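You operate a simulated robot arm through the tools that you are given. There is no shell and no other tool.

The job below is to be done with a simulated robot arm. You get a single attempt, and the scene is never put back.

Task
Sieve a scoop of lumpy salt into the rinse bench's yellow cup.
Fine: rest the small sieve on the cup, one full red scoop from the brown tub, scoop back; shake it all through and put the sieve back. Set down upright: red scoop, small sieve.

Only the result counts: the job must be done as asked and must still hold three seconds after the hand-in. Knocking over, shifting, dropping, spilling or breaking anything else fails it.

Robot
A 7-joint arm with a two-finger parallel gripper, fixed in place. Base frame: the origin is at the foot of the arm, x ahead of it, y to its left, z up; the work surface is at about z = 900. Readings come in mm, degrees, newtons and seconds.
With the tool pointing down near the work surface it reaches from about 340 to 740 mm from the base axis. Its first joint turns from -115.0 to 115.0 degrees. Payload 3.91 kg.
The TCP is the grasp point between the finger pads, 30 mm short of the fingertips. In the tool frame z runs along the fingers and y along their closing line. The gripper opens to 110 mm. The fingers are 20 mm wide and 10 mm thick; the gripper's body (48 by 112 mm) begins 55 mm behind the TCP.
Orientation is told as [roll, pitch, yaw] about the base's x, y, z axes, in that order, counted from this pose: with the fingers straight down and closing along the base's y, the tool's x points along the base's -x, its y along +y and its z along -z.

Tools
- The arm moves only by the tool jog_arm. Its argument "steps" is a list of rows, each a list of 7 numbers: the shift along the tool's x, y, z in mm, then the turn, a rotation vector about the tool's x, y, z in degrees, then the finger opening in mm, from 0 to 110. In form: [[tx, ty, tz, wx, wy, wz, gripper], ...]. A call has 1 to 20 rows; each row is the pose to reach, as a shift and turn from the pose commanded when the call began, along the tool's axes at that moment. Rows are played at 5 a second. More than 50 mm and 8.6 degrees between two rows, or a gripper value outside its range, and nothing of the call is played. Where a pose cannot be reached the arm comes as near as it can. A force on the tool above 40 N (or 10 N above the force at the start of the call, whichever is more), or a blocked arm, ends the call early, and 0.2 s more pass. The fingers move at their own pace (about 108 mm/s each) and stop on an object; they squeeze with about 40 N. The grip force told is the motor's: it shows also when the fingers shut on nothing. Time passes only in rows, and 0.2 s behind the last, so rows that repeat a pose let the fingers close. It gives the time, the measured TCP pose, the force on the tool (base axes), the opening and the grip force at its end, in the units of the frame above (readings bear some noise), with the torque about the TCP (base axes, N m) and any sound that the robot's microphone picked up, and new pictures: "views" is both (left out), scene, wrist or none.
- Cameras (640 x 400 px; columns grow to the right, rows downward): "scene" is fixed at [401, -499.3, 1682.7]; the picture's right is [1.00, 0.01, 0.00], its down [0.01, -0.60, -0.80] and it looks along [-0.01, 0.80, -0.60] (base axes); focal length 356 px, centre (320, 200). "wrist" rides on the gripper at [72, 17, -103] in the tool frame; the picture's right is [-0.23, 0.97, 0.00], its down [-0.76, -0.18, -0.62] and it looks along [-0.61, -0.14, 0.78] (tool axes); focal length 222 px, centre (320, 200). There is no depth. A picture from a camera that has moved, and an enlarged one, comes with that camera's place and axes in the base frame and with its lens.
- lift_body(by): slides the trunk up (or, below 0, down) by that many mm; the arm rides with it, the base frame stays. It gives what a move gives, with no picture.
- enlarge(camera, box): a new picture of the part [left, top, right, bottom] of that camera's present view, enlarged. It takes no simulated time.
- hand_in(): hands the job in; it is judged then, once.

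Places have to be worked out from the pictures, the camera data and where the tool is seen. Open the gripper and draw the arm clear of the work before you hand the job in, unless the task says otherwise.

The tools are called after "Call:" by a JSON object that holds its "name" and its "arguments". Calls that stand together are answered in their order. jog_arm: Moves the arm, as the interface text tells. Its arguments: {"type":"object","properties":{"steps":{"type":"array","items":{"type":"array","items":{"type":"number"}}},"views":{"type":"string","enum":["both","scene","wrist","none"]}},"required":["steps"]} The other tools are called the same way: lift_body (by) slides the trunk up or down; enlarge (camera, box) takes an enlarged picture of a part of a camera's view; hand_in () hands the job in.

At the start:

```text
time_s: 0.0
position: [375.1, 312.7, 1340.3]
tool_rot: [0.0, 0.0, 0.1]
wrist_force: [0.1, 0.1, -0.5]
torque: [0.03, 0.0, -0.01]
opening: 110.1
grasp_force: 0.0
trunk travel left (down, up): [-850.0, 140.0]
```

scene: 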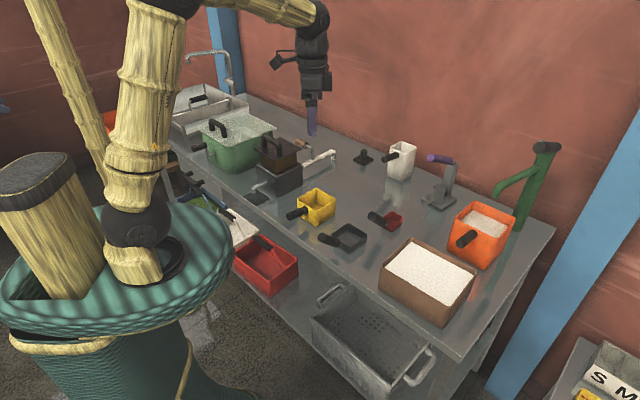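
wrist: 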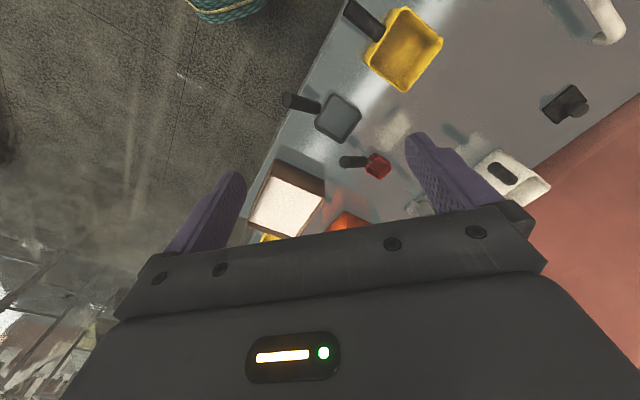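

The scene shows a yellow cup, a small dark sieve, a red scoop and a brown tub with white salt on the bench. I'll enlarge these areas before planning.

Call:
{"name": "enlarge", "arguments": {"camera": "scene", "box": [270, 170, 430, 270]}}

Call:
{"name": "enlarge", "arguments": {"camera": "scene", "box": [360, 200, 540, 340]}}

Call:
{"name": "enlarge", "arguments": {"camera": "scene", "box": [160, 80, 360, 220]}}

Call:
{"name": "enlarge", "arguments": {"camera": "wrist", "box": [240, 0, 480, 250]}}

```text
4.00 times, centred on (350, 220) of scene
camera zoom: at [401.0, -499.3, 1682.7], right [1.0, 0.01, 0.0], down [0.01, -0.6, -0.8], along [-0.01, 0.8, -0.6], focal length 1424 px, centre (200, 120)
```

zoom: 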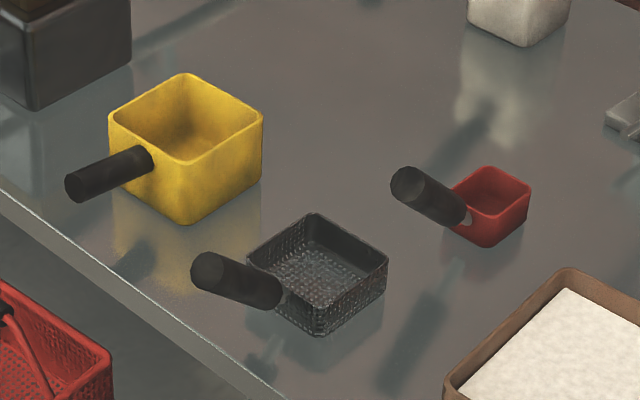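

```text
2.86 times, centred on (450, 270) of scene
camera zoom: at [401.0, -499.3, 1682.7], right [1.0, 0.01, 0.0], down [0.01, -0.6, -0.8], along [-0.01, 0.8, -0.6], focal length 1017 px, centre (-51, 0)
```

zoom: 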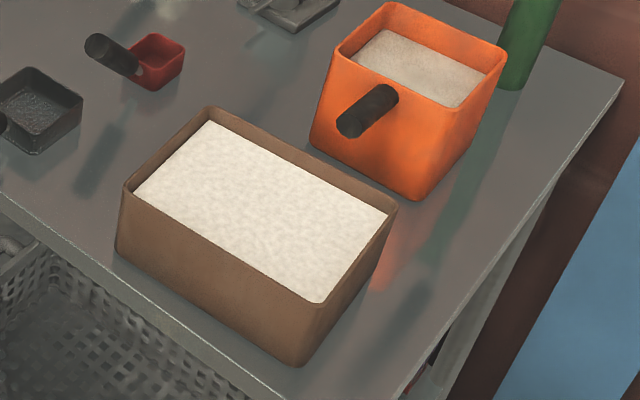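

```text
2.86 times, centred on (260, 150) of scene
camera zoom: at [401.0, -499.3, 1682.7], right [1.0, 0.01, 0.0], down [0.01, -0.6, -0.8], along [-0.01, 0.8, -0.6], focal length 1017 px, centre (491, 343)
```

zoom: 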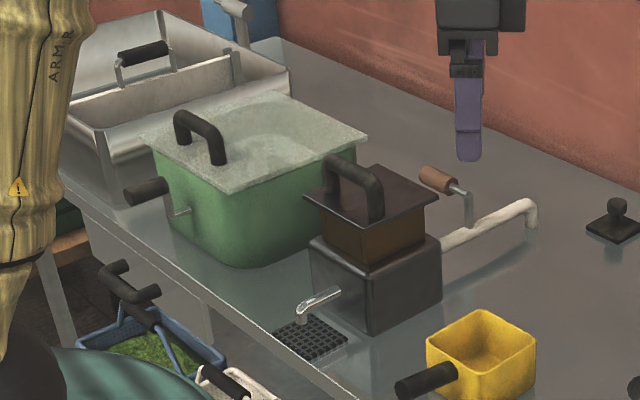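

```text
1.60 times, centred on (360, 125) of wrist
camera zoom: at [302.0, 330.1, 1442.3], right [0.23, 0.97, 0.0], down [0.76, -0.18, 0.62], along [0.61, -0.14, -0.78], focal length 355 px, centre (256, 320)
```

zoom: 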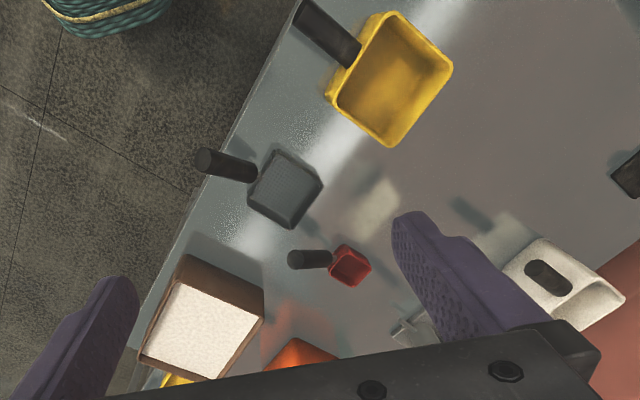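

I want to rule out a second yellow cup (something yellow shows at bottom right), and look at the lower area and the far end as well.

Call:
{"name": "enlarge", "arguments": {"camera": "scene", "box": [520, 310, 640, 400]}}

Call:
{"name": "enlarge", "arguments": {"camera": "scene", "box": [140, 160, 330, 300]}}

Call:
{"name": "enlarge", "arguments": {"camera": "scene", "box": [340, 130, 560, 270]}}

Call:
{"name": "enlarge", "arguments": {"camera": "wrist", "box": [240, 140, 420, 250]}}

```text
4.44 times, centred on (580, 355) of scene
camera zoom: at [401.0, -499.3, 1682.7], right [1.0, 0.01, 0.0], down [0.01, -0.6, -0.8], along [-0.01, 0.8, -0.6], focal length 1582 px, centre (-836, -489)
```

zoom: 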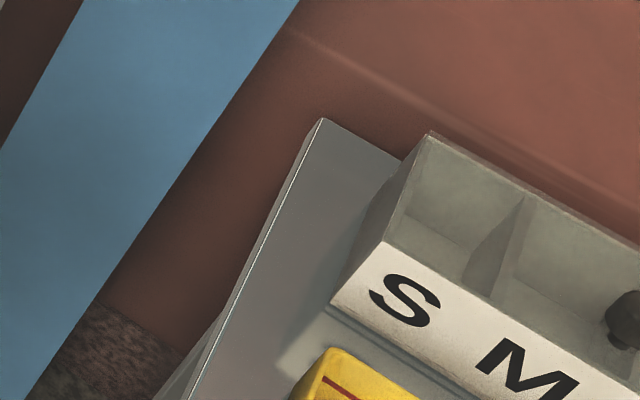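

```text
2.86 times, centred on (235, 230) of scene
camera zoom: at [401.0, -499.3, 1682.7], right [1.0, 0.01, 0.0], down [0.01, -0.6, -0.8], along [-0.01, 0.8, -0.6], focal length 1017 px, centre (563, 114)
```

zoom: 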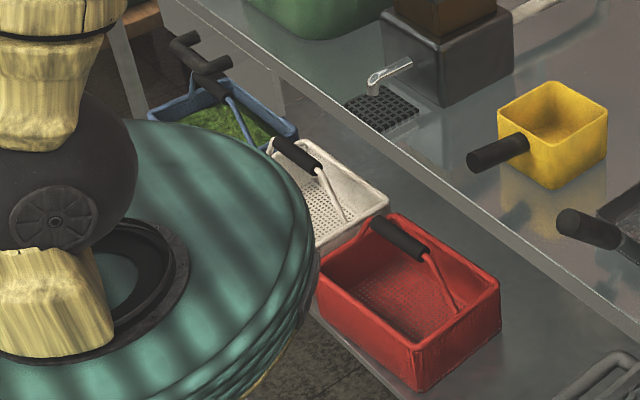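

```text
2.86 times, centred on (450, 200) of scene
camera zoom: at [401.0, -499.3, 1682.7], right [1.0, 0.01, 0.0], down [0.01, -0.6, -0.8], along [-0.01, 0.8, -0.6], focal length 1017 px, centre (-51, 200)
```

zoom: 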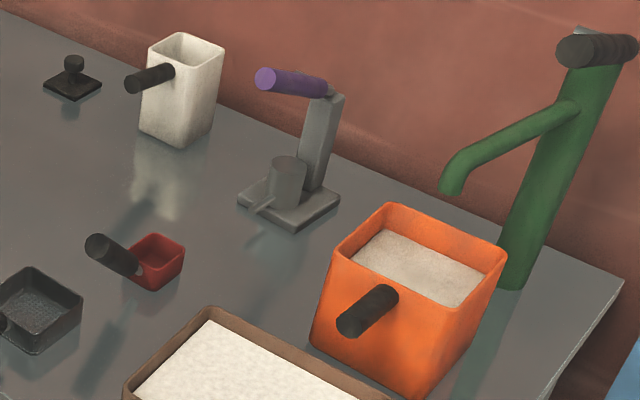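

```text
3.56 times, centred on (330, 195) of wrist
camera zoom: at [302.0, 330.1, 1442.3], right [0.23, 0.97, 0.0], down [0.76, -0.18, 0.62], along [0.61, -0.14, -0.78], focal length 790 px, centre (284, 218)
```

zoom: 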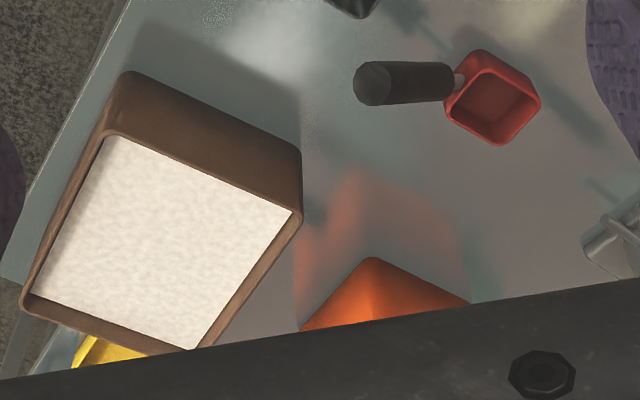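

The bench's front edge runs about 45° to the base axes, the handles point toward the robot, and the bench's yellow cup is the only candidate. I'll yaw the tool 45° and lower it for a closer view of the cup, sieve and scoop.

Call:
{"name": "jog_arm", "arguments": {"steps": [[8, -9, 24, 0, 0, -7.5, 110], [16, -18, 48, 0, 0, -15, 110], [24, -27, 72, 0, 0, -22.5, 110], [32, -36, 96, 0, 0, -30, 110], [40, -45, 120, 0, 0, -37.5, 110], [45, -53, 140, 0, 0, -45, 110], [45, -53, 140, 0, 0, -45, 110]], "views": "both"}}

```text
time_s: 1.6
position: [330.8, 258.3, 1200.3]
tool_rot: [0.0, 0.0, 45.1]
wrist_force: [-0.3, -0.1, 0.4]
torque: [0.0, 0.0, 0.0]
opening: 109.9
grasp_force: 0.0
trunk travel left (down, up): [-850.0, 140.0]
camera wrist: at [266.5, 221.3, 1302.1], right [-0.53, 0.85, 0.0], down [0.66, 0.41, 0.62], along [0.53, 0.33, -0.78], focal length 222 px, centre (320, 200)
```

scene: 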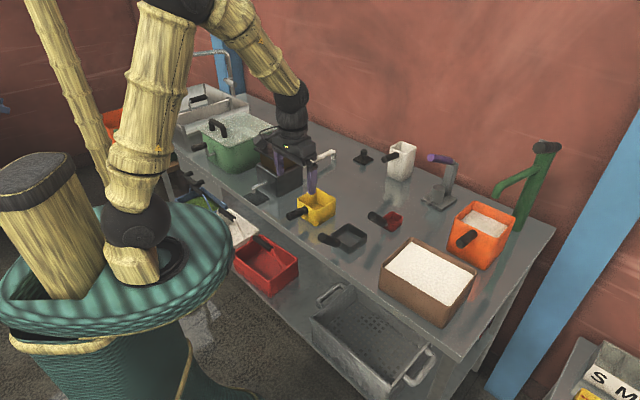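
wrist: 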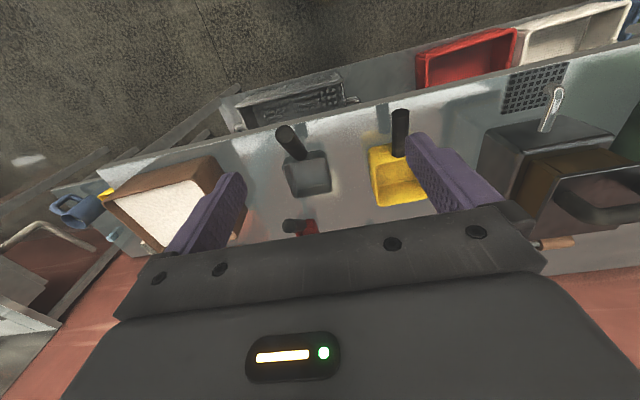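

Good view. I'll enlarge the sieve, cup and scoop for measuring.

Call:
{"name": "enlarge", "arguments": {"camera": "wrist", "box": [250, 90, 450, 215]}}

Call:
{"name": "enlarge", "arguments": {"camera": "wrist", "box": [265, 110, 345, 245]}}

Call:
{"name": "enlarge", "arguments": {"camera": "scene", "box": [280, 175, 410, 260]}}

```text
3.20 times, centred on (350, 152) of wrist
camera zoom: at [266.5, 221.3, 1302.1], right [-0.53, 0.85, 0.0], down [0.66, 0.41, 0.62], along [0.53, 0.33, -0.78], focal length 711 px, centre (224, 352)
```

zoom: 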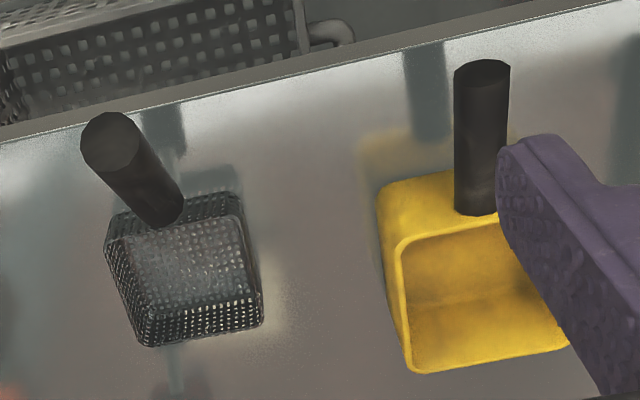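

```text
2.96 times, centred on (305, 178) of wrist
camera zoom: at [266.5, 221.3, 1302.1], right [-0.53, 0.85, 0.0], down [0.66, 0.41, 0.62], along [0.53, 0.33, -0.78], focal length 658 px, centre (364, 267)
```

zoom: 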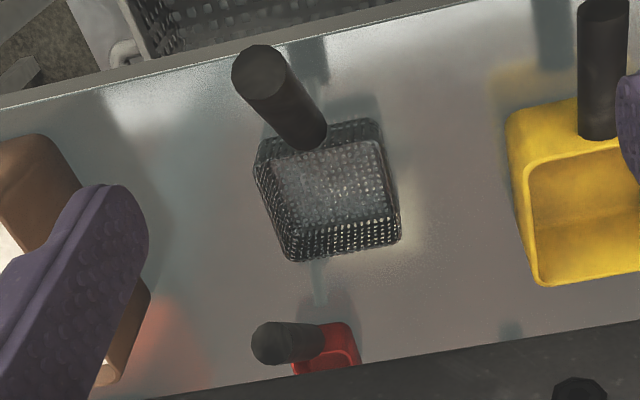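

```text
4.71 times, centred on (345, 218) of scene
camera zoom: at [401.0, -499.3, 1682.7], right [1.0, 0.01, 0.0], down [0.01, -0.6, -0.8], along [-0.01, 0.8, -0.6], focal length 1675 px, centre (202, 118)
```

zoom: 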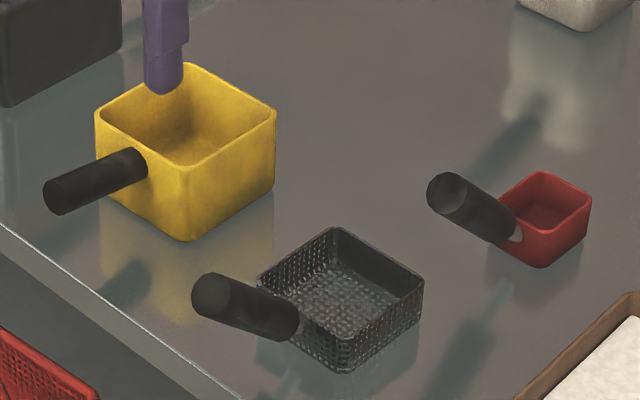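

From the two views I put the sieve handle running from about (451,302,915) up to (397,246,992), and the red one similarly sloped at about 45°. I'll zoom in more to measure the sieve and the cup rim.

Call:
{"name": "enlarge", "arguments": {"camera": "wrist", "box": [270, 110, 350, 210]}}

Call:
{"name": "enlarge", "arguments": {"camera": "wrist", "box": [350, 100, 440, 215]}}

Call:
{"name": "enlarge", "arguments": {"camera": "scene", "box": [310, 210, 380, 260]}}

Call:
{"name": "enlarge", "arguments": {"camera": "scene", "box": [280, 180, 350, 230]}}

Call:
{"name": "enlarge", "arguments": {"camera": "scene", "box": [355, 200, 415, 240]}}

```text
4.00 times, centred on (310, 160) of wrist
camera zoom: at [266.5, 221.3, 1302.1], right [-0.53, 0.85, 0.0], down [0.66, 0.41, 0.62], along [0.53, 0.33, -0.78], focal length 888 px, centre (360, 360)
```

zoom: 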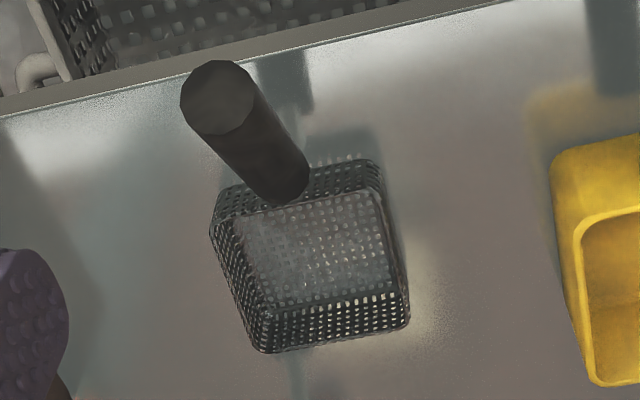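

```text
3.48 times, centred on (395, 158) of wrist
camera zoom: at [266.5, 221.3, 1302.1], right [-0.53, 0.85, 0.0], down [0.66, 0.41, 0.62], along [0.53, 0.33, -0.78], focal length 773 px, centre (59, 348)
```

zoom: 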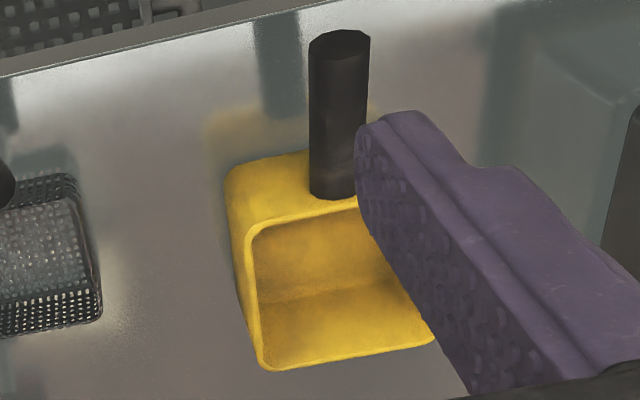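

```text
8.00 times, centred on (345, 235) of scene
camera zoom: at [401.0, -499.3, 1682.7], right [1.0, 0.01, 0.0], down [0.01, -0.6, -0.8], along [-0.01, 0.8, -0.6], focal length 2847 px, centre (120, -80)
```

zoom: 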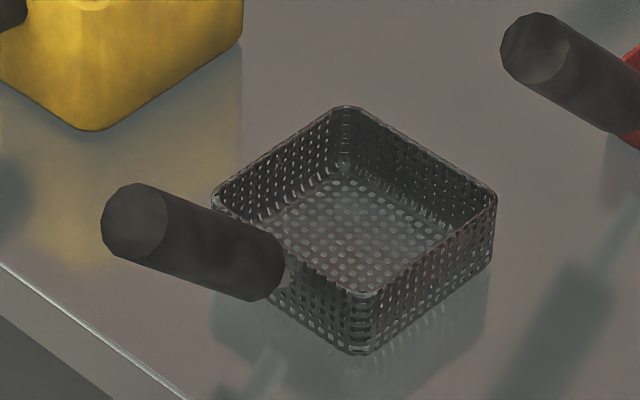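

```text
8.00 times, centred on (315, 205) of scene
camera zoom: at [401.0, -499.3, 1682.7], right [1.0, 0.01, 0.0], down [0.01, -0.6, -0.8], along [-0.01, 0.8, -0.6], focal length 2847 px, centre (360, 160)
```

zoom: 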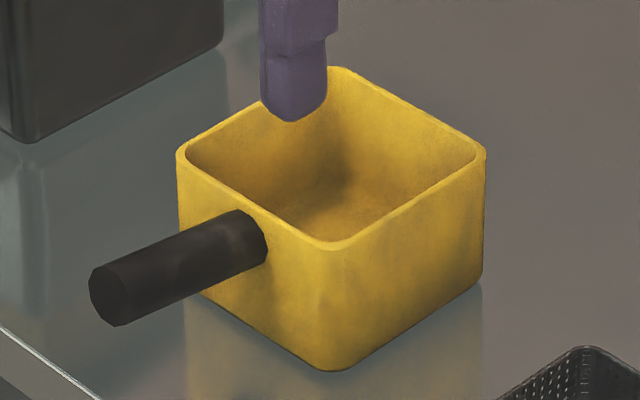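

```text
10.00 times, centred on (385, 220) of scene
camera zoom: at [401.0, -499.3, 1682.7], right [1.0, 0.01, 0.0], down [0.01, -0.6, -0.8], along [-0.01, 0.8, -0.6], focal length 3559 px, centre (-330, 0)
```

zoom: 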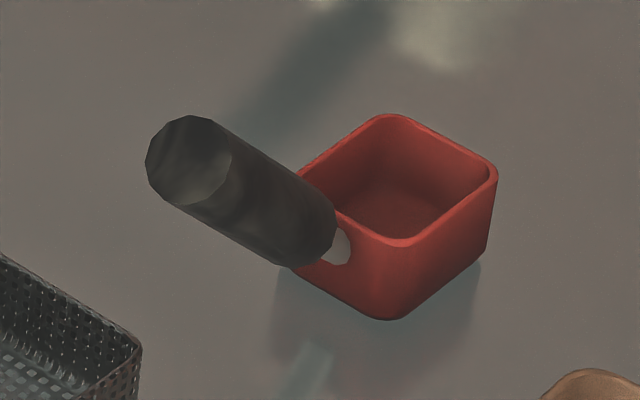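

Measured geometry so far:
- **Sieve:** centre about (482,322), 80 mm square and 33 mm tall. The handle rises at 45° toward the robot, 26 mm in diameter.
- **Cup:** centre about (378,458), rim z≈968, inner width about 87 mm.
- **Scoop:** centre about (628,404), with a similar 45° handle.

I'll test a grip with the tool pitched 45° forward, along the sieve handle, starting from a backed-off point.

Call:
{"name": "jog_arm", "arguments": {"steps": [[5.5, -7.8, 15.7, 0, -5.6, 0, 70], [11, -15.5, 31.4, 0, -11.3, 0, 70], [16.5, -23.3, 47.1, 0, -16.9, 0, 70], [22, -31, 62.8, 0, -22.5, 0, 70], [27.4, -38.8, 78.5, 0, -28.1, 0, 70], [32.9, -46.6, 94.2, 0, -33.8, 0, 70], [38.4, -54.3, 109.9, 0, -39.4, 0, 70], [43.9, -62.1, 125.6, 0, -45, 0, 70], [43.9, -62.1, 125.6, 0, -45, 0, 70]], "views": "both"}}

```text
time_s: 3.6
position: [414.1, 213.7, 1061.8]
tool_rot: [-0.1, -45.0, 45.1]
wrist_force: [0.1, -0.1, -0.4]
torque: [-0.04, -0.02, 0.01]
opening: 70.0
grasp_force: 0.1
out of reach, approached as far as the arm can: row 5, 6, 7, 8, 9
trunk travel left (down, up): [-850.0, 140.0]
camera wrist: at [313.9, 138.8, 1082.7], right [-0.58, 0.8, 0.16], down [0.19, -0.06, 0.98], along [0.79, 0.59, -0.12], focal length 222 px, centre (320, 200)
```

scene: 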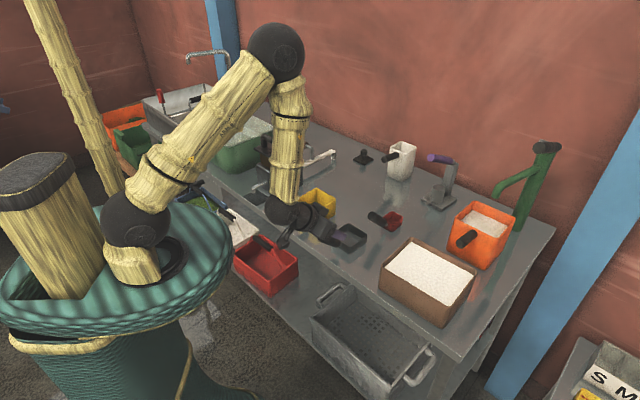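
wrist: 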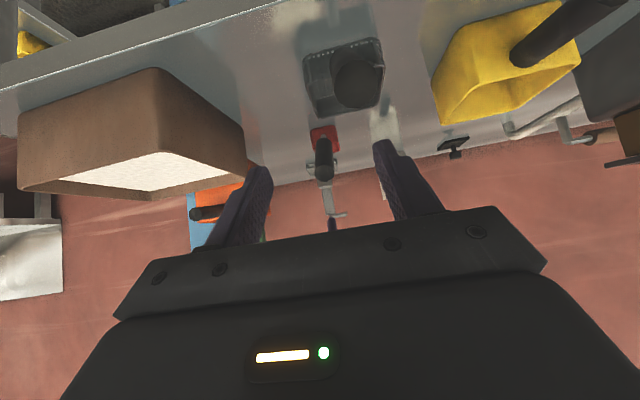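

With this pitch the arm can't come closer than about 466 mm radius, but the grasp point at 492 mm is inside that. I'll nudge forward 60 mm to learn whether the next call starts from the clamped pose or the originally commanded one.

Call:
{"name": "jog_arm", "arguments": {"steps": [[-21.2, 0, 21.2, 0, 0, 0, 70], [-42.4, 0, 42.4, 0, 0, 0, 70], [-42.4, 0, 42.4, 0, 0, 0, 70]], "views": "none"}}

```text
time_s: 4.4
position: [458.3, 257.3, 1061.3]
tool_rot: [0.0, -45.0, 45.0]
wrist_force: [-0.1, 0.2, 0.0]
torque: [-0.02, -0.05, 0.0]
opening: 69.7
grasp_force: 0.0
trunk travel left (down, up): [-850.0, 140.0]
```

Calls start from the clamped pose, which is good. With the hand still empty, I'll rehearse the dump pose: tool horizontal, about 105 mm short of the cup centre and well above it.

Call:
{"name": "jog_arm", "arguments": {"steps": [[-6.9, 0, -13.8, 0, 0, 0, 70], [-13.9, 10, -27.7, 0, -5.6, 0, 70], [-20, 35, -41, 0, -11.2, 0, 70], [-27.7, 60, -55.3, 0, -16.9, 0, 70], [-27.7, 90, -55.3, 0, -22.5, 0, 70], [-27.7, 120, -55.3, 0, -28.1, 0, 70], [-27.7, 150, -55.3, 0, -33.8, 0, 70], [-27.7, 180, -55.3, 0, -39.4, 0, 70], [-27.7, 198.7, -55.3, 0, -45, 0, 70], [-27.7, 198.7, -55.3, 0, -45, 0, 70]], "views": "both"}}

```text
time_s: 6.6
position: [304.9, 383.0, 1120.1]
tool_rot: [124.6, -90.0, -79.8]
wrist_force: [1.2, -0.3, 0.1]
torque: [0.02, -0.02, 0.02]
opening: 69.9
grasp_force: 0.2
out of reach, approached as far as the arm can: row 4, 5, 6, 7
trunk travel left (down, up): [-850.0, 140.0]
camera wrist: at [220.0, 322.5, 1047.0], right [-0.69, 0.69, 0.23], down [-0.32, -0.57, 0.76], along [0.65, 0.45, 0.61], focal length 222 px, centre (320, 200)
```

scene: 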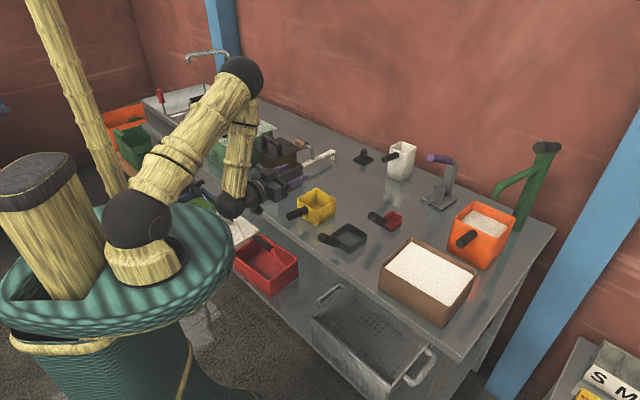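
wrist: 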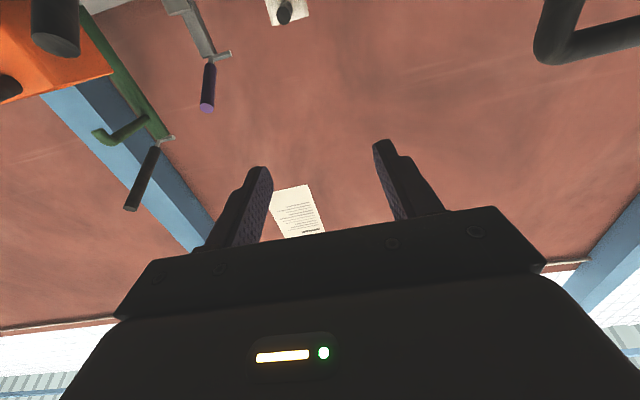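

The horizontal pose is reachable here. Now I'll test how far the wrist can roll about the tool axis in the positive direction.

Call:
{"name": "jog_arm", "arguments": {"steps": [[0, 0, 0, 0, 0, 8.5, 70], [0, 0, 0, 0, 0, 17, 70], [0, 0, 0, 0, 0, 25.5, 70], [0, 0, 0, 0, 0, 34, 70], [0, 0, 0, 0, 0, 42.5, 70], [0, 0, 0, 0, 0, 51, 70], [0, 0, 0, 0, 0, 59.5, 70], [0, 0, 0, 0, 0, 68, 70], [0, 0, 0, 0, 0, 76.5, 70], [0, 0, 0, 0, 0, 85, 70], [0, 0, 0, 0, 0, 93.5, 70], [0, 0, 0, 0, 0, 102, 70], [0, 0, 0, 0, 0, 110.5, 70], [0, 0, 0, 0, 0, 119, 70], [0, 0, 0, 0, 0, 127.5, 70], [0, 0, 0, 0, 0, 136, 70], [0, 0, 0, 0, 0, 144.5, 70], [0, 0, 0, 0, 0, 153, 70], [0, 0, 0, 0, 0, 161.5, 70], [0, 0, 0, 0, 0, 170, 70]], "views": "scene"}}

```text
time_s: 10.8
position: [307.3, 384.7, 1123.0]
tool_rot: [88.4, 80.0, -46.7]
wrist_force: [-0.3, -0.2, 0.3]
torque: [0.03, 0.02, 0.05]
opening: 70.1
grasp_force: 0.1
out of reach, approached as far as the arm can: row 20
trunk travel left (down, up): [-850.0, 140.0]
```

scene: 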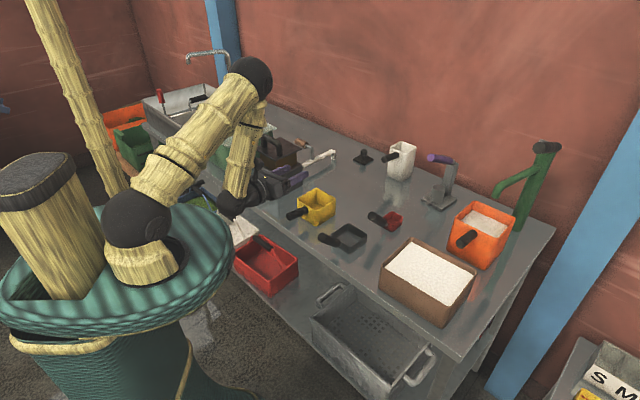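

The positive roll is good to about 163°. I'll check whether I can also tip the tool 15° above horizontal from here, which would make the pour cleaner.

Call:
{"name": "jog_arm", "arguments": {"steps": [[0, 0, 0, 0, 2.5, -5, 70], [0, 0, 0, 0, 8, -10, 70], [0, 0, 0, 0, 15, -10, 70], [0, 0, 0, 0, 15, -10, 70]], "views": "none"}}

```text
time_s: 11.8
position: [324.1, 444.9, 1145.0]
tool_rot: [126.0, 65.0, -7.7]
wrist_force: [0.2, 0.7, -0.5]
torque: [0.01, 0.01, -0.03]
opening: 70.0
grasp_force: 0.1
out of reach, approached as far as the arm can: row 1, 2, 3, 4
trunk travel left (down, up): [-850.0, 140.0]
```

Tipping above horizontal is out of reach, so for the dump I'll stay horizontal and grip the scoop slightly off-axis instead. Now I'll undo the rotation in place; it is clear of everything at z≈1145.

Call:
{"name": "jog_arm", "arguments": {"steps": [[0, 0, 0, 0, -5, 3.3, 70], [0, 0, 0, 0, -10, 6.7, 70], [0, 0, 0, 0, -15, 10, 70], [0, 0, 0, 0, -15, 10, 70]], "views": "none"}}

Call:
{"name": "jog_arm", "arguments": {"steps": [[0, 0, 0, 0, 0, -8.5, 70], [0, 0, 0, 0, 0, -17, 70], [0, 0, 0, 0, 0, -25.5, 70], [0, 0, 0, 0, 0, -34, 70], [0, 0, 0, 0, 0, -42.5, 70], [0, 0, 0, 0, 0, -51, 70], [0, 0, 0, 0, 0, -59.5, 70], [0, 0, 0, 0, 0, -68, 70], [0, 0, 0, 0, 0, -76.5, 70], [0, 0, 0, 0, 0, -85, 70], [0, 0, 0, 0, 0, -93.5, 70], [0, 0, 0, 0, 0, -102, 70], [0, 0, 0, 0, 0, -110.5, 70], [0, 0, 0, 0, 0, -119, 70], [0, 0, 0, 0, 0, -127.5, 70], [0, 0, 0, 0, 0, -136, 70], [0, 0, 0, 0, 0, -144.5, 70], [0, 0, 0, 0, 0, -153, 70], [0, 0, 0, 0, 0, -161.5, 70], [0, 0, 0, 0, 0, -170, 70]], "views": "scene"}}

```text
time_s: 12.8
position: [322.5, 444.9, 1144.0]
tool_rot: [89.7, 80.0, -45.3]
wrist_force: [0.3, 0.2, -0.7]
torque: [0.02, 0.0, 0.0]
opening: 70.0
grasp_force: 0.1
trunk travel left (down, up): [-850.0, 140.0]
```

```text
time_s: 17.0
position: [322.9, 443.1, 1145.2]
tool_rot: [-93.6, -89.7, 138.6]
wrist_force: [-0.5, -0.2, 0.0]
torque: [-0.03, -0.02, 0.0]
opening: 69.9
grasp_force: 0.1
trunk travel left (down, up): [-850.0, 140.0]
```

scene: 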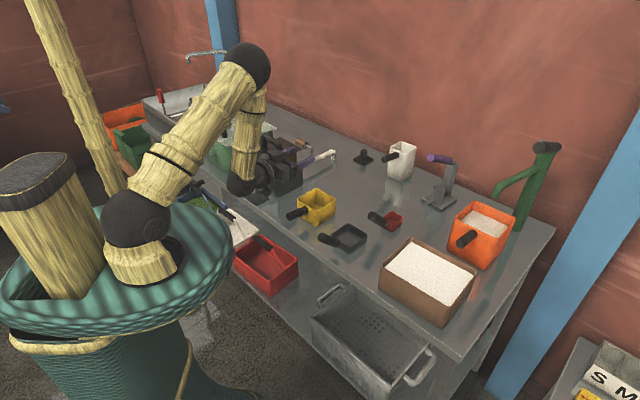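

The rehearsal is complete and the scene is untouched. Next I'll move to just above the sieve handle with the tool pitched 45° forward.

Call:
{"name": "jog_arm", "arguments": {"steps": [[0, -22, 0, 0, 5, 0, 70], [4, -44, 0, 0, 10, 0, 70], [8, -66, 0, 0, 15, 0, 70], [14, -88, 0, 0, 20, 0, 70], [22, -110, -6, 0, 25, 0, 70], [32, -132, -15, 0, 30, 0, 70], [44, -154, -26, 0, 35, 0, 70], [58, -176, -40, 0, 40, 0, 70], [72, -198, -52, 0, 45, 0, 70], [85, -198, -62.2, 0, 45, 0, 70], [85, -198, -62.2, 0, 45, 0, 70]], "views": "both"}}

```text
time_s: 19.4
position: [419.9, 259.2, 1059.7]
tool_rot: [0.0, -45.0, 44.9]
wrist_force: [0.3, -0.1, -0.1]
torque: [0.0, 0.02, -0.01]
opening: 70.1
grasp_force: 0.2
trunk travel left (down, up): [-850.0, 140.0]
camera wrist: at [319.6, 183.0, 1080.7], right [-0.58, 0.8, 0.16], down [0.2, -0.06, 0.98], along [0.79, 0.59, -0.12], focal length 222 px, centre (320, 200)
```

scene: 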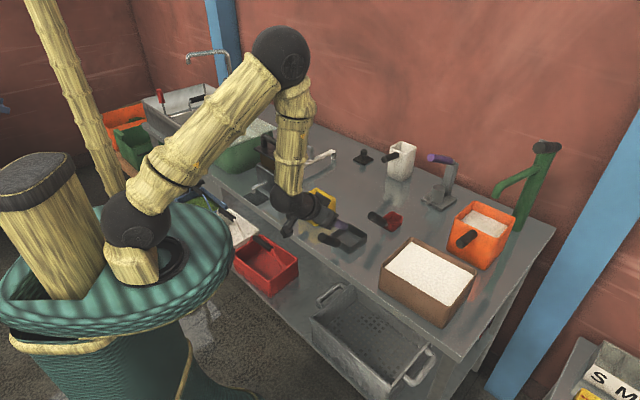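
wrist: 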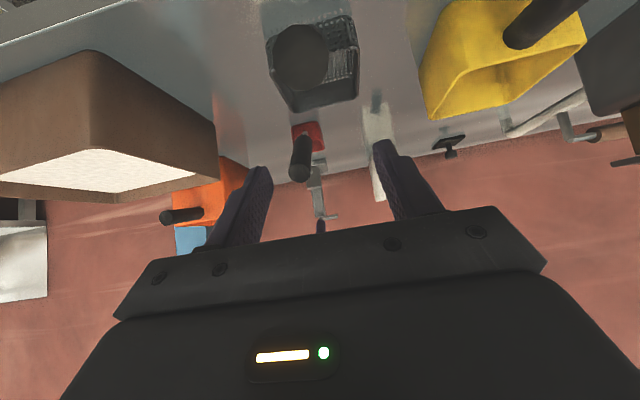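

The tool is straddling above the sieve handle. I'll zoom in to check the lateral alignment before descending.

Call:
{"name": "enlarge", "arguments": {"camera": "wrist", "box": [230, 10, 410, 220]}}

Call:
{"name": "enlarge", "arguments": {"camera": "scene", "box": [270, 180, 390, 260]}}

```text
1.90 times, centred on (320, 115) of wrist
camera zoom: at [319.6, 183.0, 1080.7], right [-0.58, 0.8, 0.16], down [0.2, -0.06, 0.98], along [0.79, 0.59, -0.12], focal length 423 px, centre (320, 362)
```

zoom: 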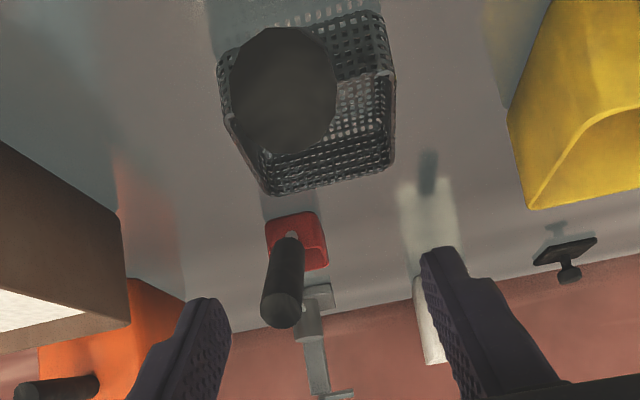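

```text
5.00 times, centred on (330, 220) of scene
camera zoom: at [401.0, -499.3, 1682.7], right [1.0, 0.01, 0.0], down [0.01, -0.6, -0.8], along [-0.01, 0.8, -0.6], focal length 1780 px, centre (270, 100)
```

zoom: 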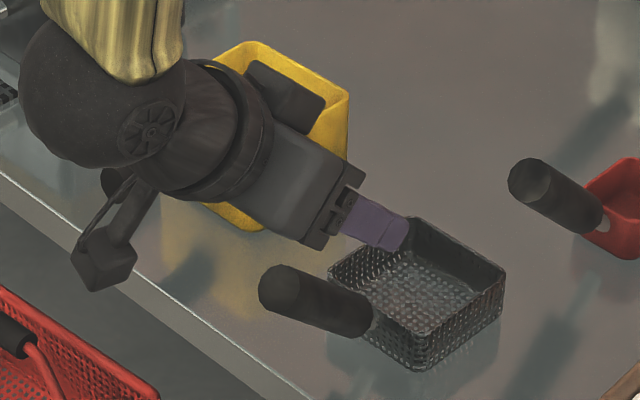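

Alignment looks good, within about 4 mm laterally. I'll descend straight down 92 mm so the TCP lies on the handle axis, then close.

Call:
{"name": "jog_arm", "arguments": {"steps": [[13, 0, 13, 0, 0, 0, 70], [26, 0, 26, 0, 0, 0, 70], [39, 0, 39, 0, 0, 0, 70], [52, 0, 52, 0, 0, 0, 70], [65.2, 0, 65.2, 0, 0, 0, 70], [65.2, 0, 65.2, 0, 0, 0, 70]], "views": "both"}}

Call:
{"name": "enlarge", "arguments": {"camera": "scene", "box": [280, 200, 380, 265]}}

```text
time_s: 20.8
position: [420.8, 258.6, 968.3]
tool_rot: [0.1, -45.0, 45.0]
wrist_force: [0.0, 0.5, -0.7]
torque: [0.02, -0.03, -0.06]
opening: 70.0
grasp_force: 0.0
trunk travel left (down, up): [-850.0, 140.0]
camera wrist: at [319.7, 183.7, 988.6], right [-0.58, 0.8, 0.16], down [0.19, -0.06, 0.98], along [0.79, 0.59, -0.12], focal length 222 px, centre (320, 200)
```

scene: 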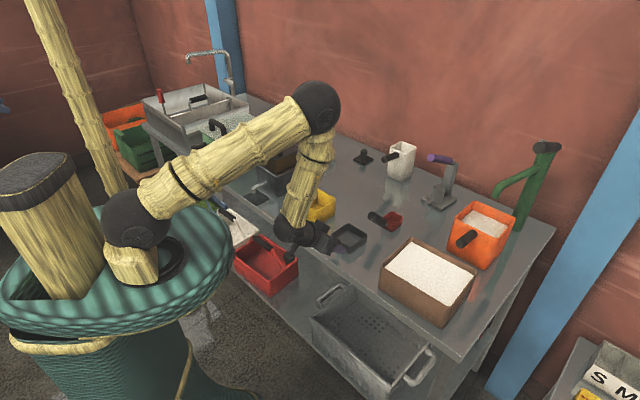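
wrist: 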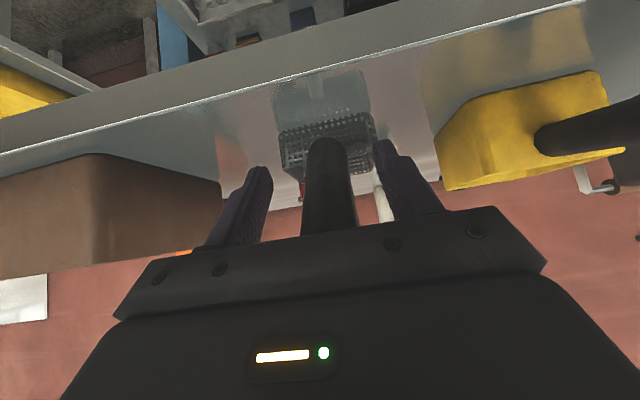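

```text
6.15 times, centred on (330, 232) of scene
camera zoom: at [401.0, -499.3, 1682.7], right [1.0, 0.01, 0.0], down [0.01, -0.6, -0.8], along [-0.01, 0.8, -0.6], focal length 2190 px, centre (258, 0)
```

zoom: 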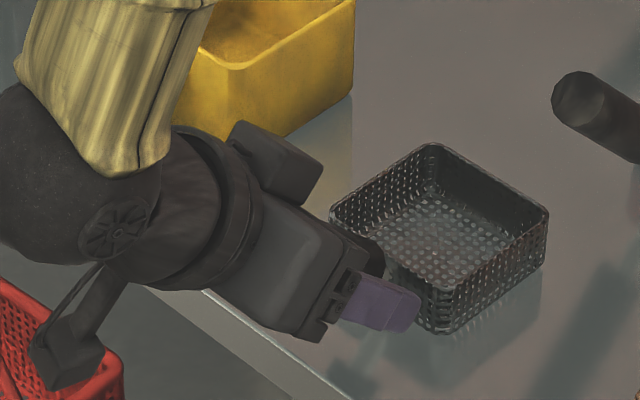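

The handle is centred between the fingers, so I'll close on it.

Call:
{"name": "jog_arm", "arguments": {"steps": [[0, 0, 0, 0, 0, 0, 40], [0, 0, 0, 0, 0, 0, 10], [0, 0, 0, 0, 0, 0, 10], [0, 0, 0, 0, 0, 0, 10]], "views": "wrist"}}

Call:
{"name": "enlarge", "arguments": {"camera": "scene", "box": [310, 200, 390, 265]}}

```text
time_s: 21.8
position: [421.1, 259.3, 967.5]
tool_rot: [-0.1, -45.0, 44.9]
wrist_force: [-0.3, 0.3, 0.3]
torque: [0.07, 0.08, 0.05]
opening: 27.8
grasp_force: 39.8
trunk travel left (down, up): [-850.0, 140.0]
camera wrist: at [319.8, 183.8, 988.8], right [-0.58, 0.8, 0.16], down [0.2, -0.06, 0.98], along [0.79, 0.59, -0.12], focal length 222 px, centre (320, 200)
```

wrist: 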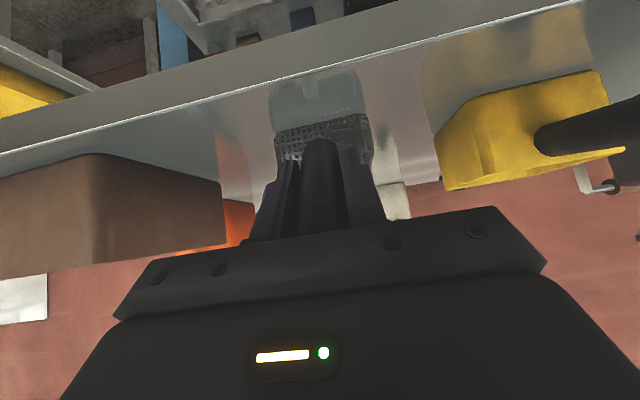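

```text
6.15 times, centred on (350, 232) of scene
camera zoom: at [401.0, -499.3, 1682.7], right [1.0, 0.01, 0.0], down [0.01, -0.6, -0.8], along [-0.01, 0.8, -0.6], focal length 2190 px, centre (135, 0)
```

zoom: 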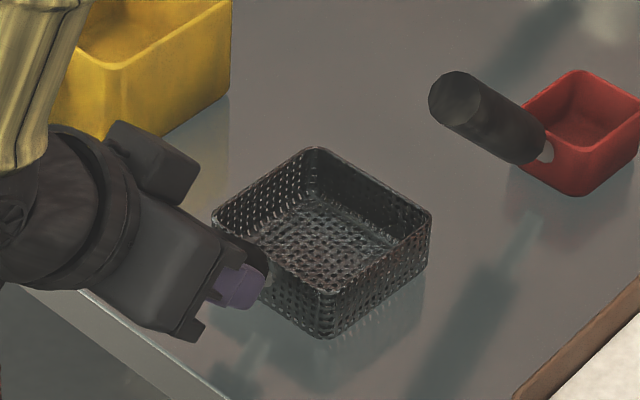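

Gripped at an opening of 27.8 mm with 40 N. I'll lift straight up 110 mm and check that the sieve hangs level.

Call:
{"name": "jog_arm", "arguments": {"steps": [[-5, 0, -5, 0, 0, 0, 10], [-15, 0, -15, 0, 0, 0, 10], [-30, 0, -30, 0, 0, 0, 10], [-45, 0, -45, 0, 0, 0, 10], [-60, 0, -60, 0, 0, 0, 10], [-77.8, 0, -77.8, 0, 0, 0, 10], [-77.8, 0, -77.8, 0, 0, 0, 10]], "views": "both"}}

Call:
{"name": "enlarge", "arguments": {"camera": "scene", "box": [280, 140, 400, 220]}}

```text
time_s: 23.4
position: [420.3, 258.6, 1077.3]
tool_rot: [0.0, -44.8, 45.0]
wrist_force: [-0.6, -0.2, -2.3]
torque: [-0.1, 0.12, -0.01]
opening: 27.5
grasp_force: 40.3
trunk travel left (down, up): [-850.0, 140.0]
camera wrist: at [319.5, 184.0, 1099.0], right [-0.57, 0.8, 0.16], down [0.2, -0.06, 0.98], along [0.79, 0.59, -0.12], focal length 222 px, centre (320, 200)
```

scene: 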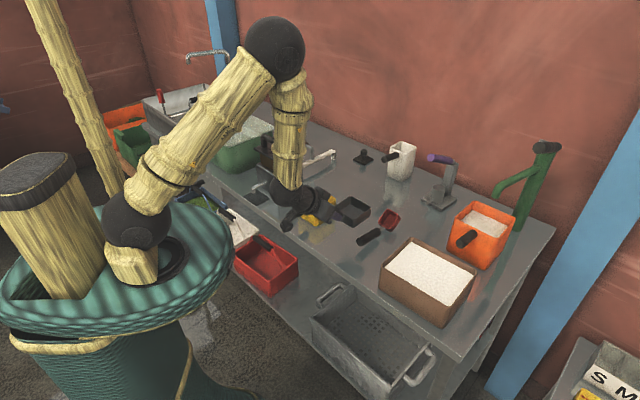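
wrist: 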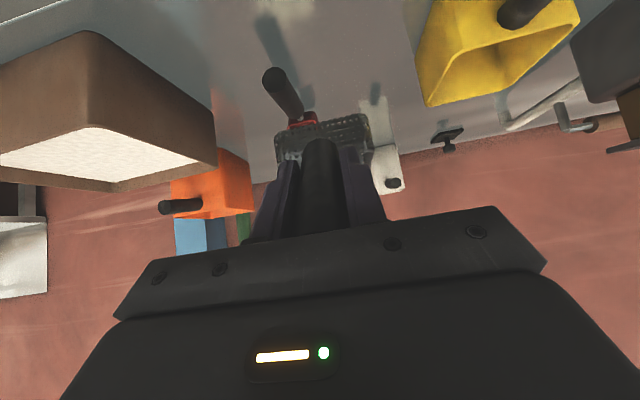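

```text
5.00 times, centred on (340, 180) of scene
camera zoom: at [401.0, -499.3, 1682.7], right [1.0, 0.01, 0.0], down [0.01, -0.6, -0.8], along [-0.01, 0.8, -0.6], focal length 1780 px, centre (220, 300)
```

zoom: 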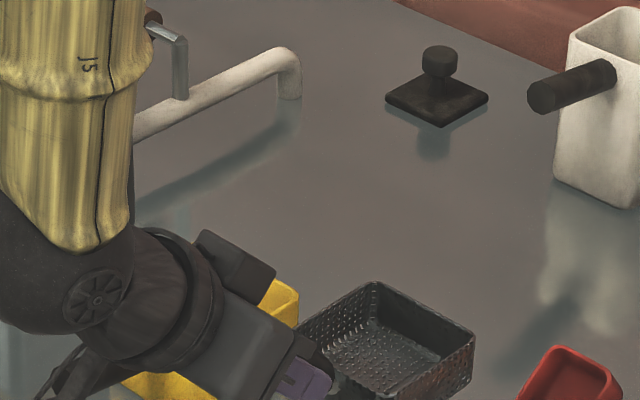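

The sieve is level and secure at about 0.2 kg, with its centre of mass only about 16 mm toward the handle. I'll yaw it 45° relative to the cup so its corners can sit on the cup rim, and hover about 25 mm above the cup.

Call:
{"name": "jog_arm", "arguments": {"steps": [[-4.2, 17.8, 7.1, -4, 0, -4, 10], [-8.4, 35.5, 14.2, -9, 0, -9, 10], [-12.6, 53.3, 21.4, -14, 0, -14, 10], [-16.9, 71, 28.5, -19, 0, -19, 10], [-21.1, 88.8, 35.6, -24, 0, -24, 10], [-25.3, 106.6, 42.7, -28.5, 0, -28.5, 10], [-25.3, 106.6, 42.7, -31.8, 0, -31.8, 10], [-25.3, 106.6, 42.7, -31.8, 0, -31.8, 10]], "views": "both"}}

Call:
{"name": "enlarge", "arguments": {"camera": "scene", "box": [270, 140, 370, 230]}}

```text
time_s: 25.2
position: [378.2, 367.7, 1065.5]
tool_rot: [0.0, -45.0, 90.2]
wrist_force: [-0.1, -0.5, -2.0]
torque: [-0.13, 0.0, 0.02]
opening: 27.6
grasp_force: 39.9
trunk travel left (down, up): [-850.0, 140.0]
camera wrist: at [360.3, 244.6, 1086.6], right [-0.97, 0.16, 0.16], down [0.18, 0.1, 0.98], along [0.14, 0.98, -0.12], focal length 222 px, centre (320, 200)
```

scene: 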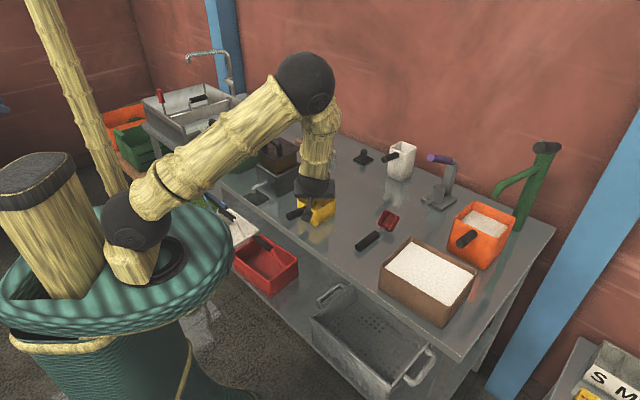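
wrist: 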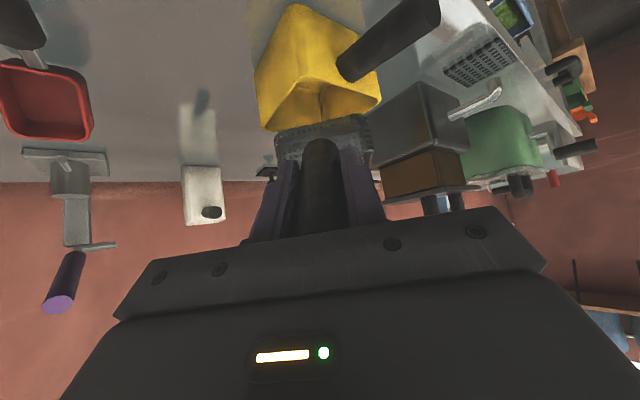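

```text
4.44 times, centred on (320, 185) of scene
camera zoom: at [401.0, -499.3, 1682.7], right [1.0, 0.01, 0.0], down [0.01, -0.6, -0.8], along [-0.01, 0.8, -0.6], focal length 1582 px, centre (320, 267)
```

zoom: 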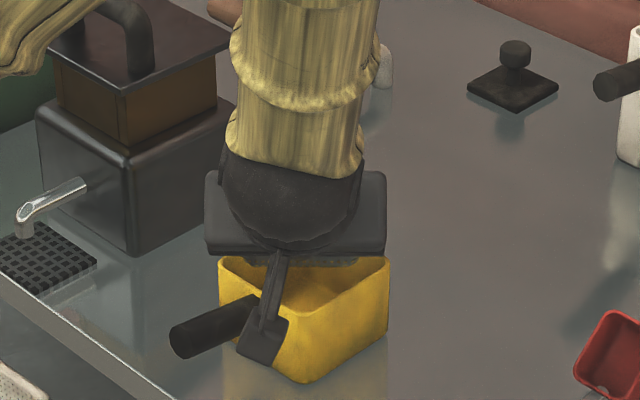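

Hovering over the cup; the scene view is partly blocked by the hand. I'll zoom the wrist view to check the sieve's alignment with the cup.

Call:
{"name": "enlarge", "arguments": {"camera": "wrist", "box": [220, 0, 420, 200]}}

Call:
{"name": "enlarge", "arguments": {"camera": "scene", "box": [290, 170, 350, 220]}}

```text
2.00 times, centred on (320, 100) of wrist
camera zoom: at [360.3, 244.6, 1086.6], right [-0.97, 0.16, 0.16], down [0.18, 0.1, 0.98], along [0.14, 0.98, -0.12], focal length 444 px, centre (320, 400)
```

zoom: 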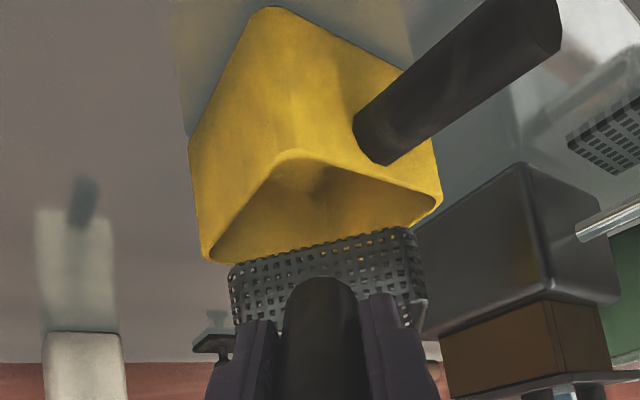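

```text
8.00 times, centred on (320, 195) of scene
camera zoom: at [401.0, -499.3, 1682.7], right [1.0, 0.01, 0.0], down [0.01, -0.6, -0.8], along [-0.01, 0.8, -0.6], focal length 2847 px, centre (320, 240)
```

zoom: 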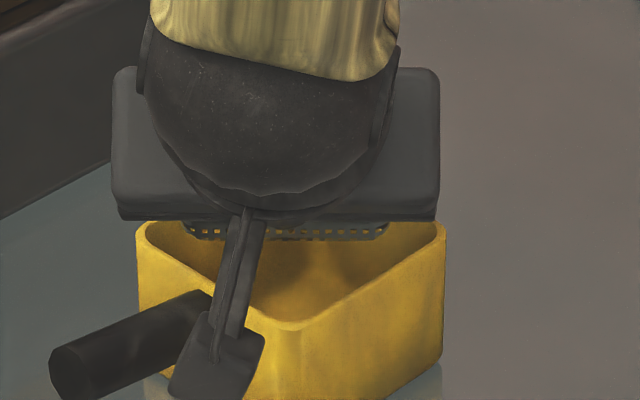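

Cross-checking the two cameras, the scene camera's pitch is about 0.3° off what the rounded axes suggest. That puts the cup centre nearer (378,471) and the sieve centre about 98 mm ahead of the TCP. I'll shift 5 mm forward and lower to just above the rim.

Call:
{"name": "jog_arm", "arguments": {"steps": [[-3.5, -1, 3.5, 0, 0, 0, 10], [1.4, -1, 8.4, 0, 0, 0, 10], [6.4, -1, 13.4, 0, 0, 0, 10], [10.6, -1, 17.6, 0, 0, 0, 10], [12.1, -1, 19.1, 0, 0, 0, 10], [12.1, -1, 19.1, 0, 0, 0, 10]], "views": "wrist"}}

Call:
{"name": "enlarge", "arguments": {"camera": "wrist", "box": [220, 30, 420, 200]}}

Call:
{"name": "enlarge", "arguments": {"camera": "scene", "box": [290, 170, 350, 220]}}

```text
time_s: 26.6
position: [380.1, 373.9, 1042.7]
tool_rot: [0.0, -45.0, 90.0]
wrist_force: [0.1, 0.2, -2.1]
torque: [-0.18, -0.01, 0.02]
opening: 27.5
grasp_force: 40.1
trunk travel left (down, up): [-850.0, 140.0]
camera wrist: at [361.9, 249.9, 1064.6], right [-0.97, 0.16, 0.16], down [0.18, 0.1, 0.98], along [0.14, 0.98, -0.12], focal length 222 px, centre (320, 200)
```

wrist: 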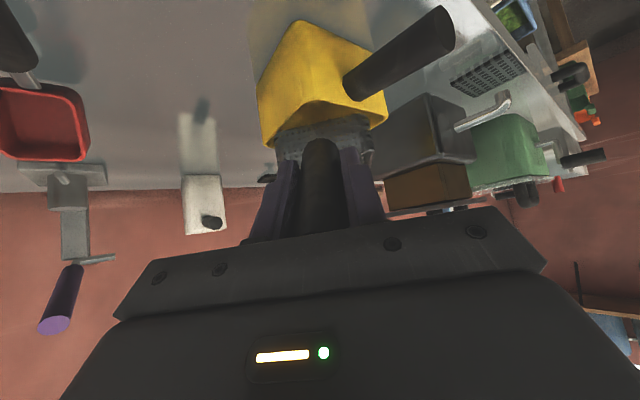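

```text
2.35 times, centred on (320, 115) of wrist
camera zoom: at [361.9, 249.9, 1064.6], right [-0.97, 0.16, 0.16], down [0.18, 0.1, 0.98], along [0.14, 0.98, -0.12], focal length 523 px, centre (320, 400)
```

zoom: 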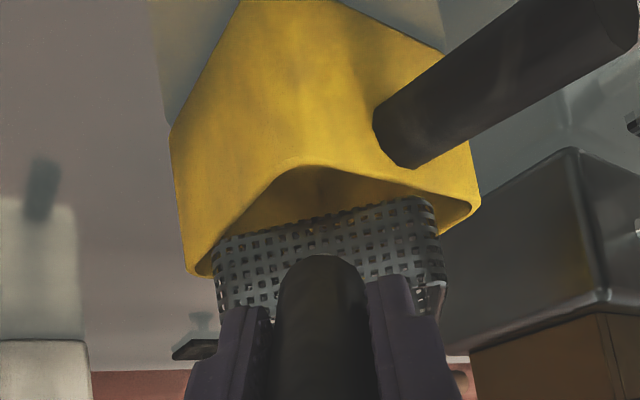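

```text
8.00 times, centred on (320, 195) of scene
camera zoom: at [401.0, -499.3, 1682.7], right [1.0, 0.01, 0.0], down [0.01, -0.6, -0.8], along [-0.01, 0.8, -0.6], focal length 2847 px, centre (320, 240)
```

zoom: 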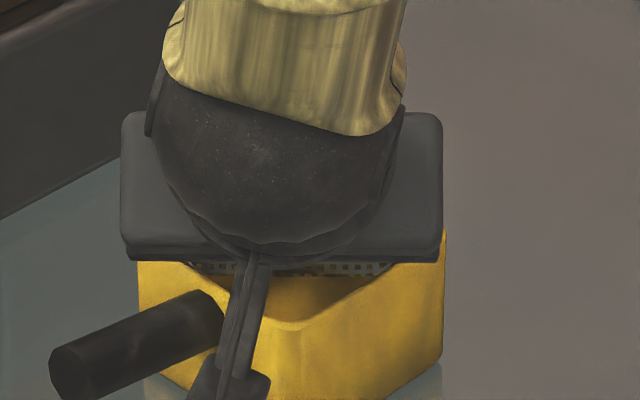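

Alignment looks centred. I'll lower in fine steps until contact shows as the load coming off the wrist.

Call:
{"name": "jog_arm", "arguments": {"steps": [[1.1, 0, 1.1, 0, 0, 0, 10], [2.1, 0, 2.1, 0, 0, 0, 10], [2.8, 0, 2.8, 0, 0, 0, 10], [2.8, 0, 2.8, 0, 0, 0, 10]], "views": "none"}}

```text
time_s: 27.6
position: [380.5, 372.3, 1039.3]
tool_rot: [0.0, -45.0, 90.0]
wrist_force: [-0.1, 0.2, -1.3]
torque: [-0.16, -0.01, 0.01]
opening: 27.7
grasp_force: 39.7
trunk travel left (down, up): [-850.0, 140.0]
```

The load is beginning to come off. I'll continue down in 1 mm steps.

Call:
{"name": "jog_arm", "arguments": {"steps": [[0.7, 0, 0.7, 0, 0, 0, 10], [0.7, 0, 0.7, 0, 0, 0, 10]], "views": "none"}}

Call:
{"name": "jog_arm", "arguments": {"steps": [[0.7, 0, 0.7, 0, 0, 0, 10], [0.7, 0, 0.7, 0, 0, 0, 10]], "views": "none"}}

Call:
{"name": "jog_arm", "arguments": {"steps": [[0.7, 0, 0.7, 0, 0, 0, 10], [0.7, 0, 0.7, 0, 0, 0, 10]], "views": "wrist"}}

```text
time_s: 28.2
position: [380.2, 373.5, 1040.1]
tool_rot: [0.1, -45.0, 90.0]
wrist_force: [-1.0, -0.2, -2.6]
torque: [-0.13, -0.02, 0.0]
opening: 27.4
grasp_force: 39.9
trunk travel left (down, up): [-850.0, 140.0]
```

```text
time_s: 28.8
position: [380.4, 372.7, 1037.5]
tool_rot: [0.0, -45.0, 90.0]
wrist_force: [0.0, 0.1, -1.2]
torque: [0.01, 0.03, -0.02]
opening: 27.5
grasp_force: 40.0
trunk travel left (down, up): [-850.0, 140.0]
```

```text
time_s: 29.4
position: [379.7, 373.8, 1038.2]
tool_rot: [-0.1, -45.1, 90.1]
wrist_force: [0.6, -0.5, 7.4]
torque: [0.46, 0.31, 0.01]
opening: 27.5
grasp_force: 40.0
trunk travel left (down, up): [-850.0, 140.0]
camera wrist: at [361.6, 249.8, 1058.4], right [-0.97, 0.16, 0.16], down [0.18, 0.1, 0.98], along [0.14, 0.98, -0.12], focal length 222 px, centre (320, 200)
```

wrist: 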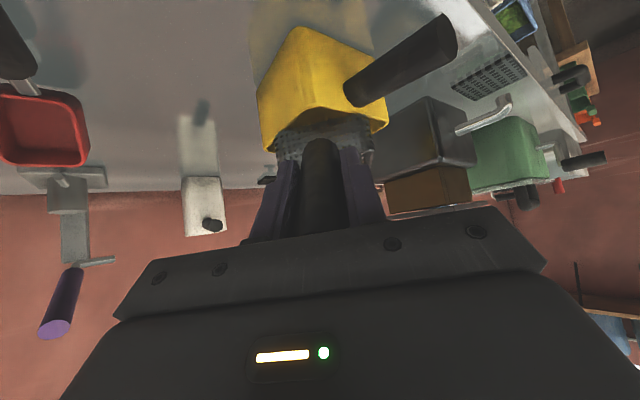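

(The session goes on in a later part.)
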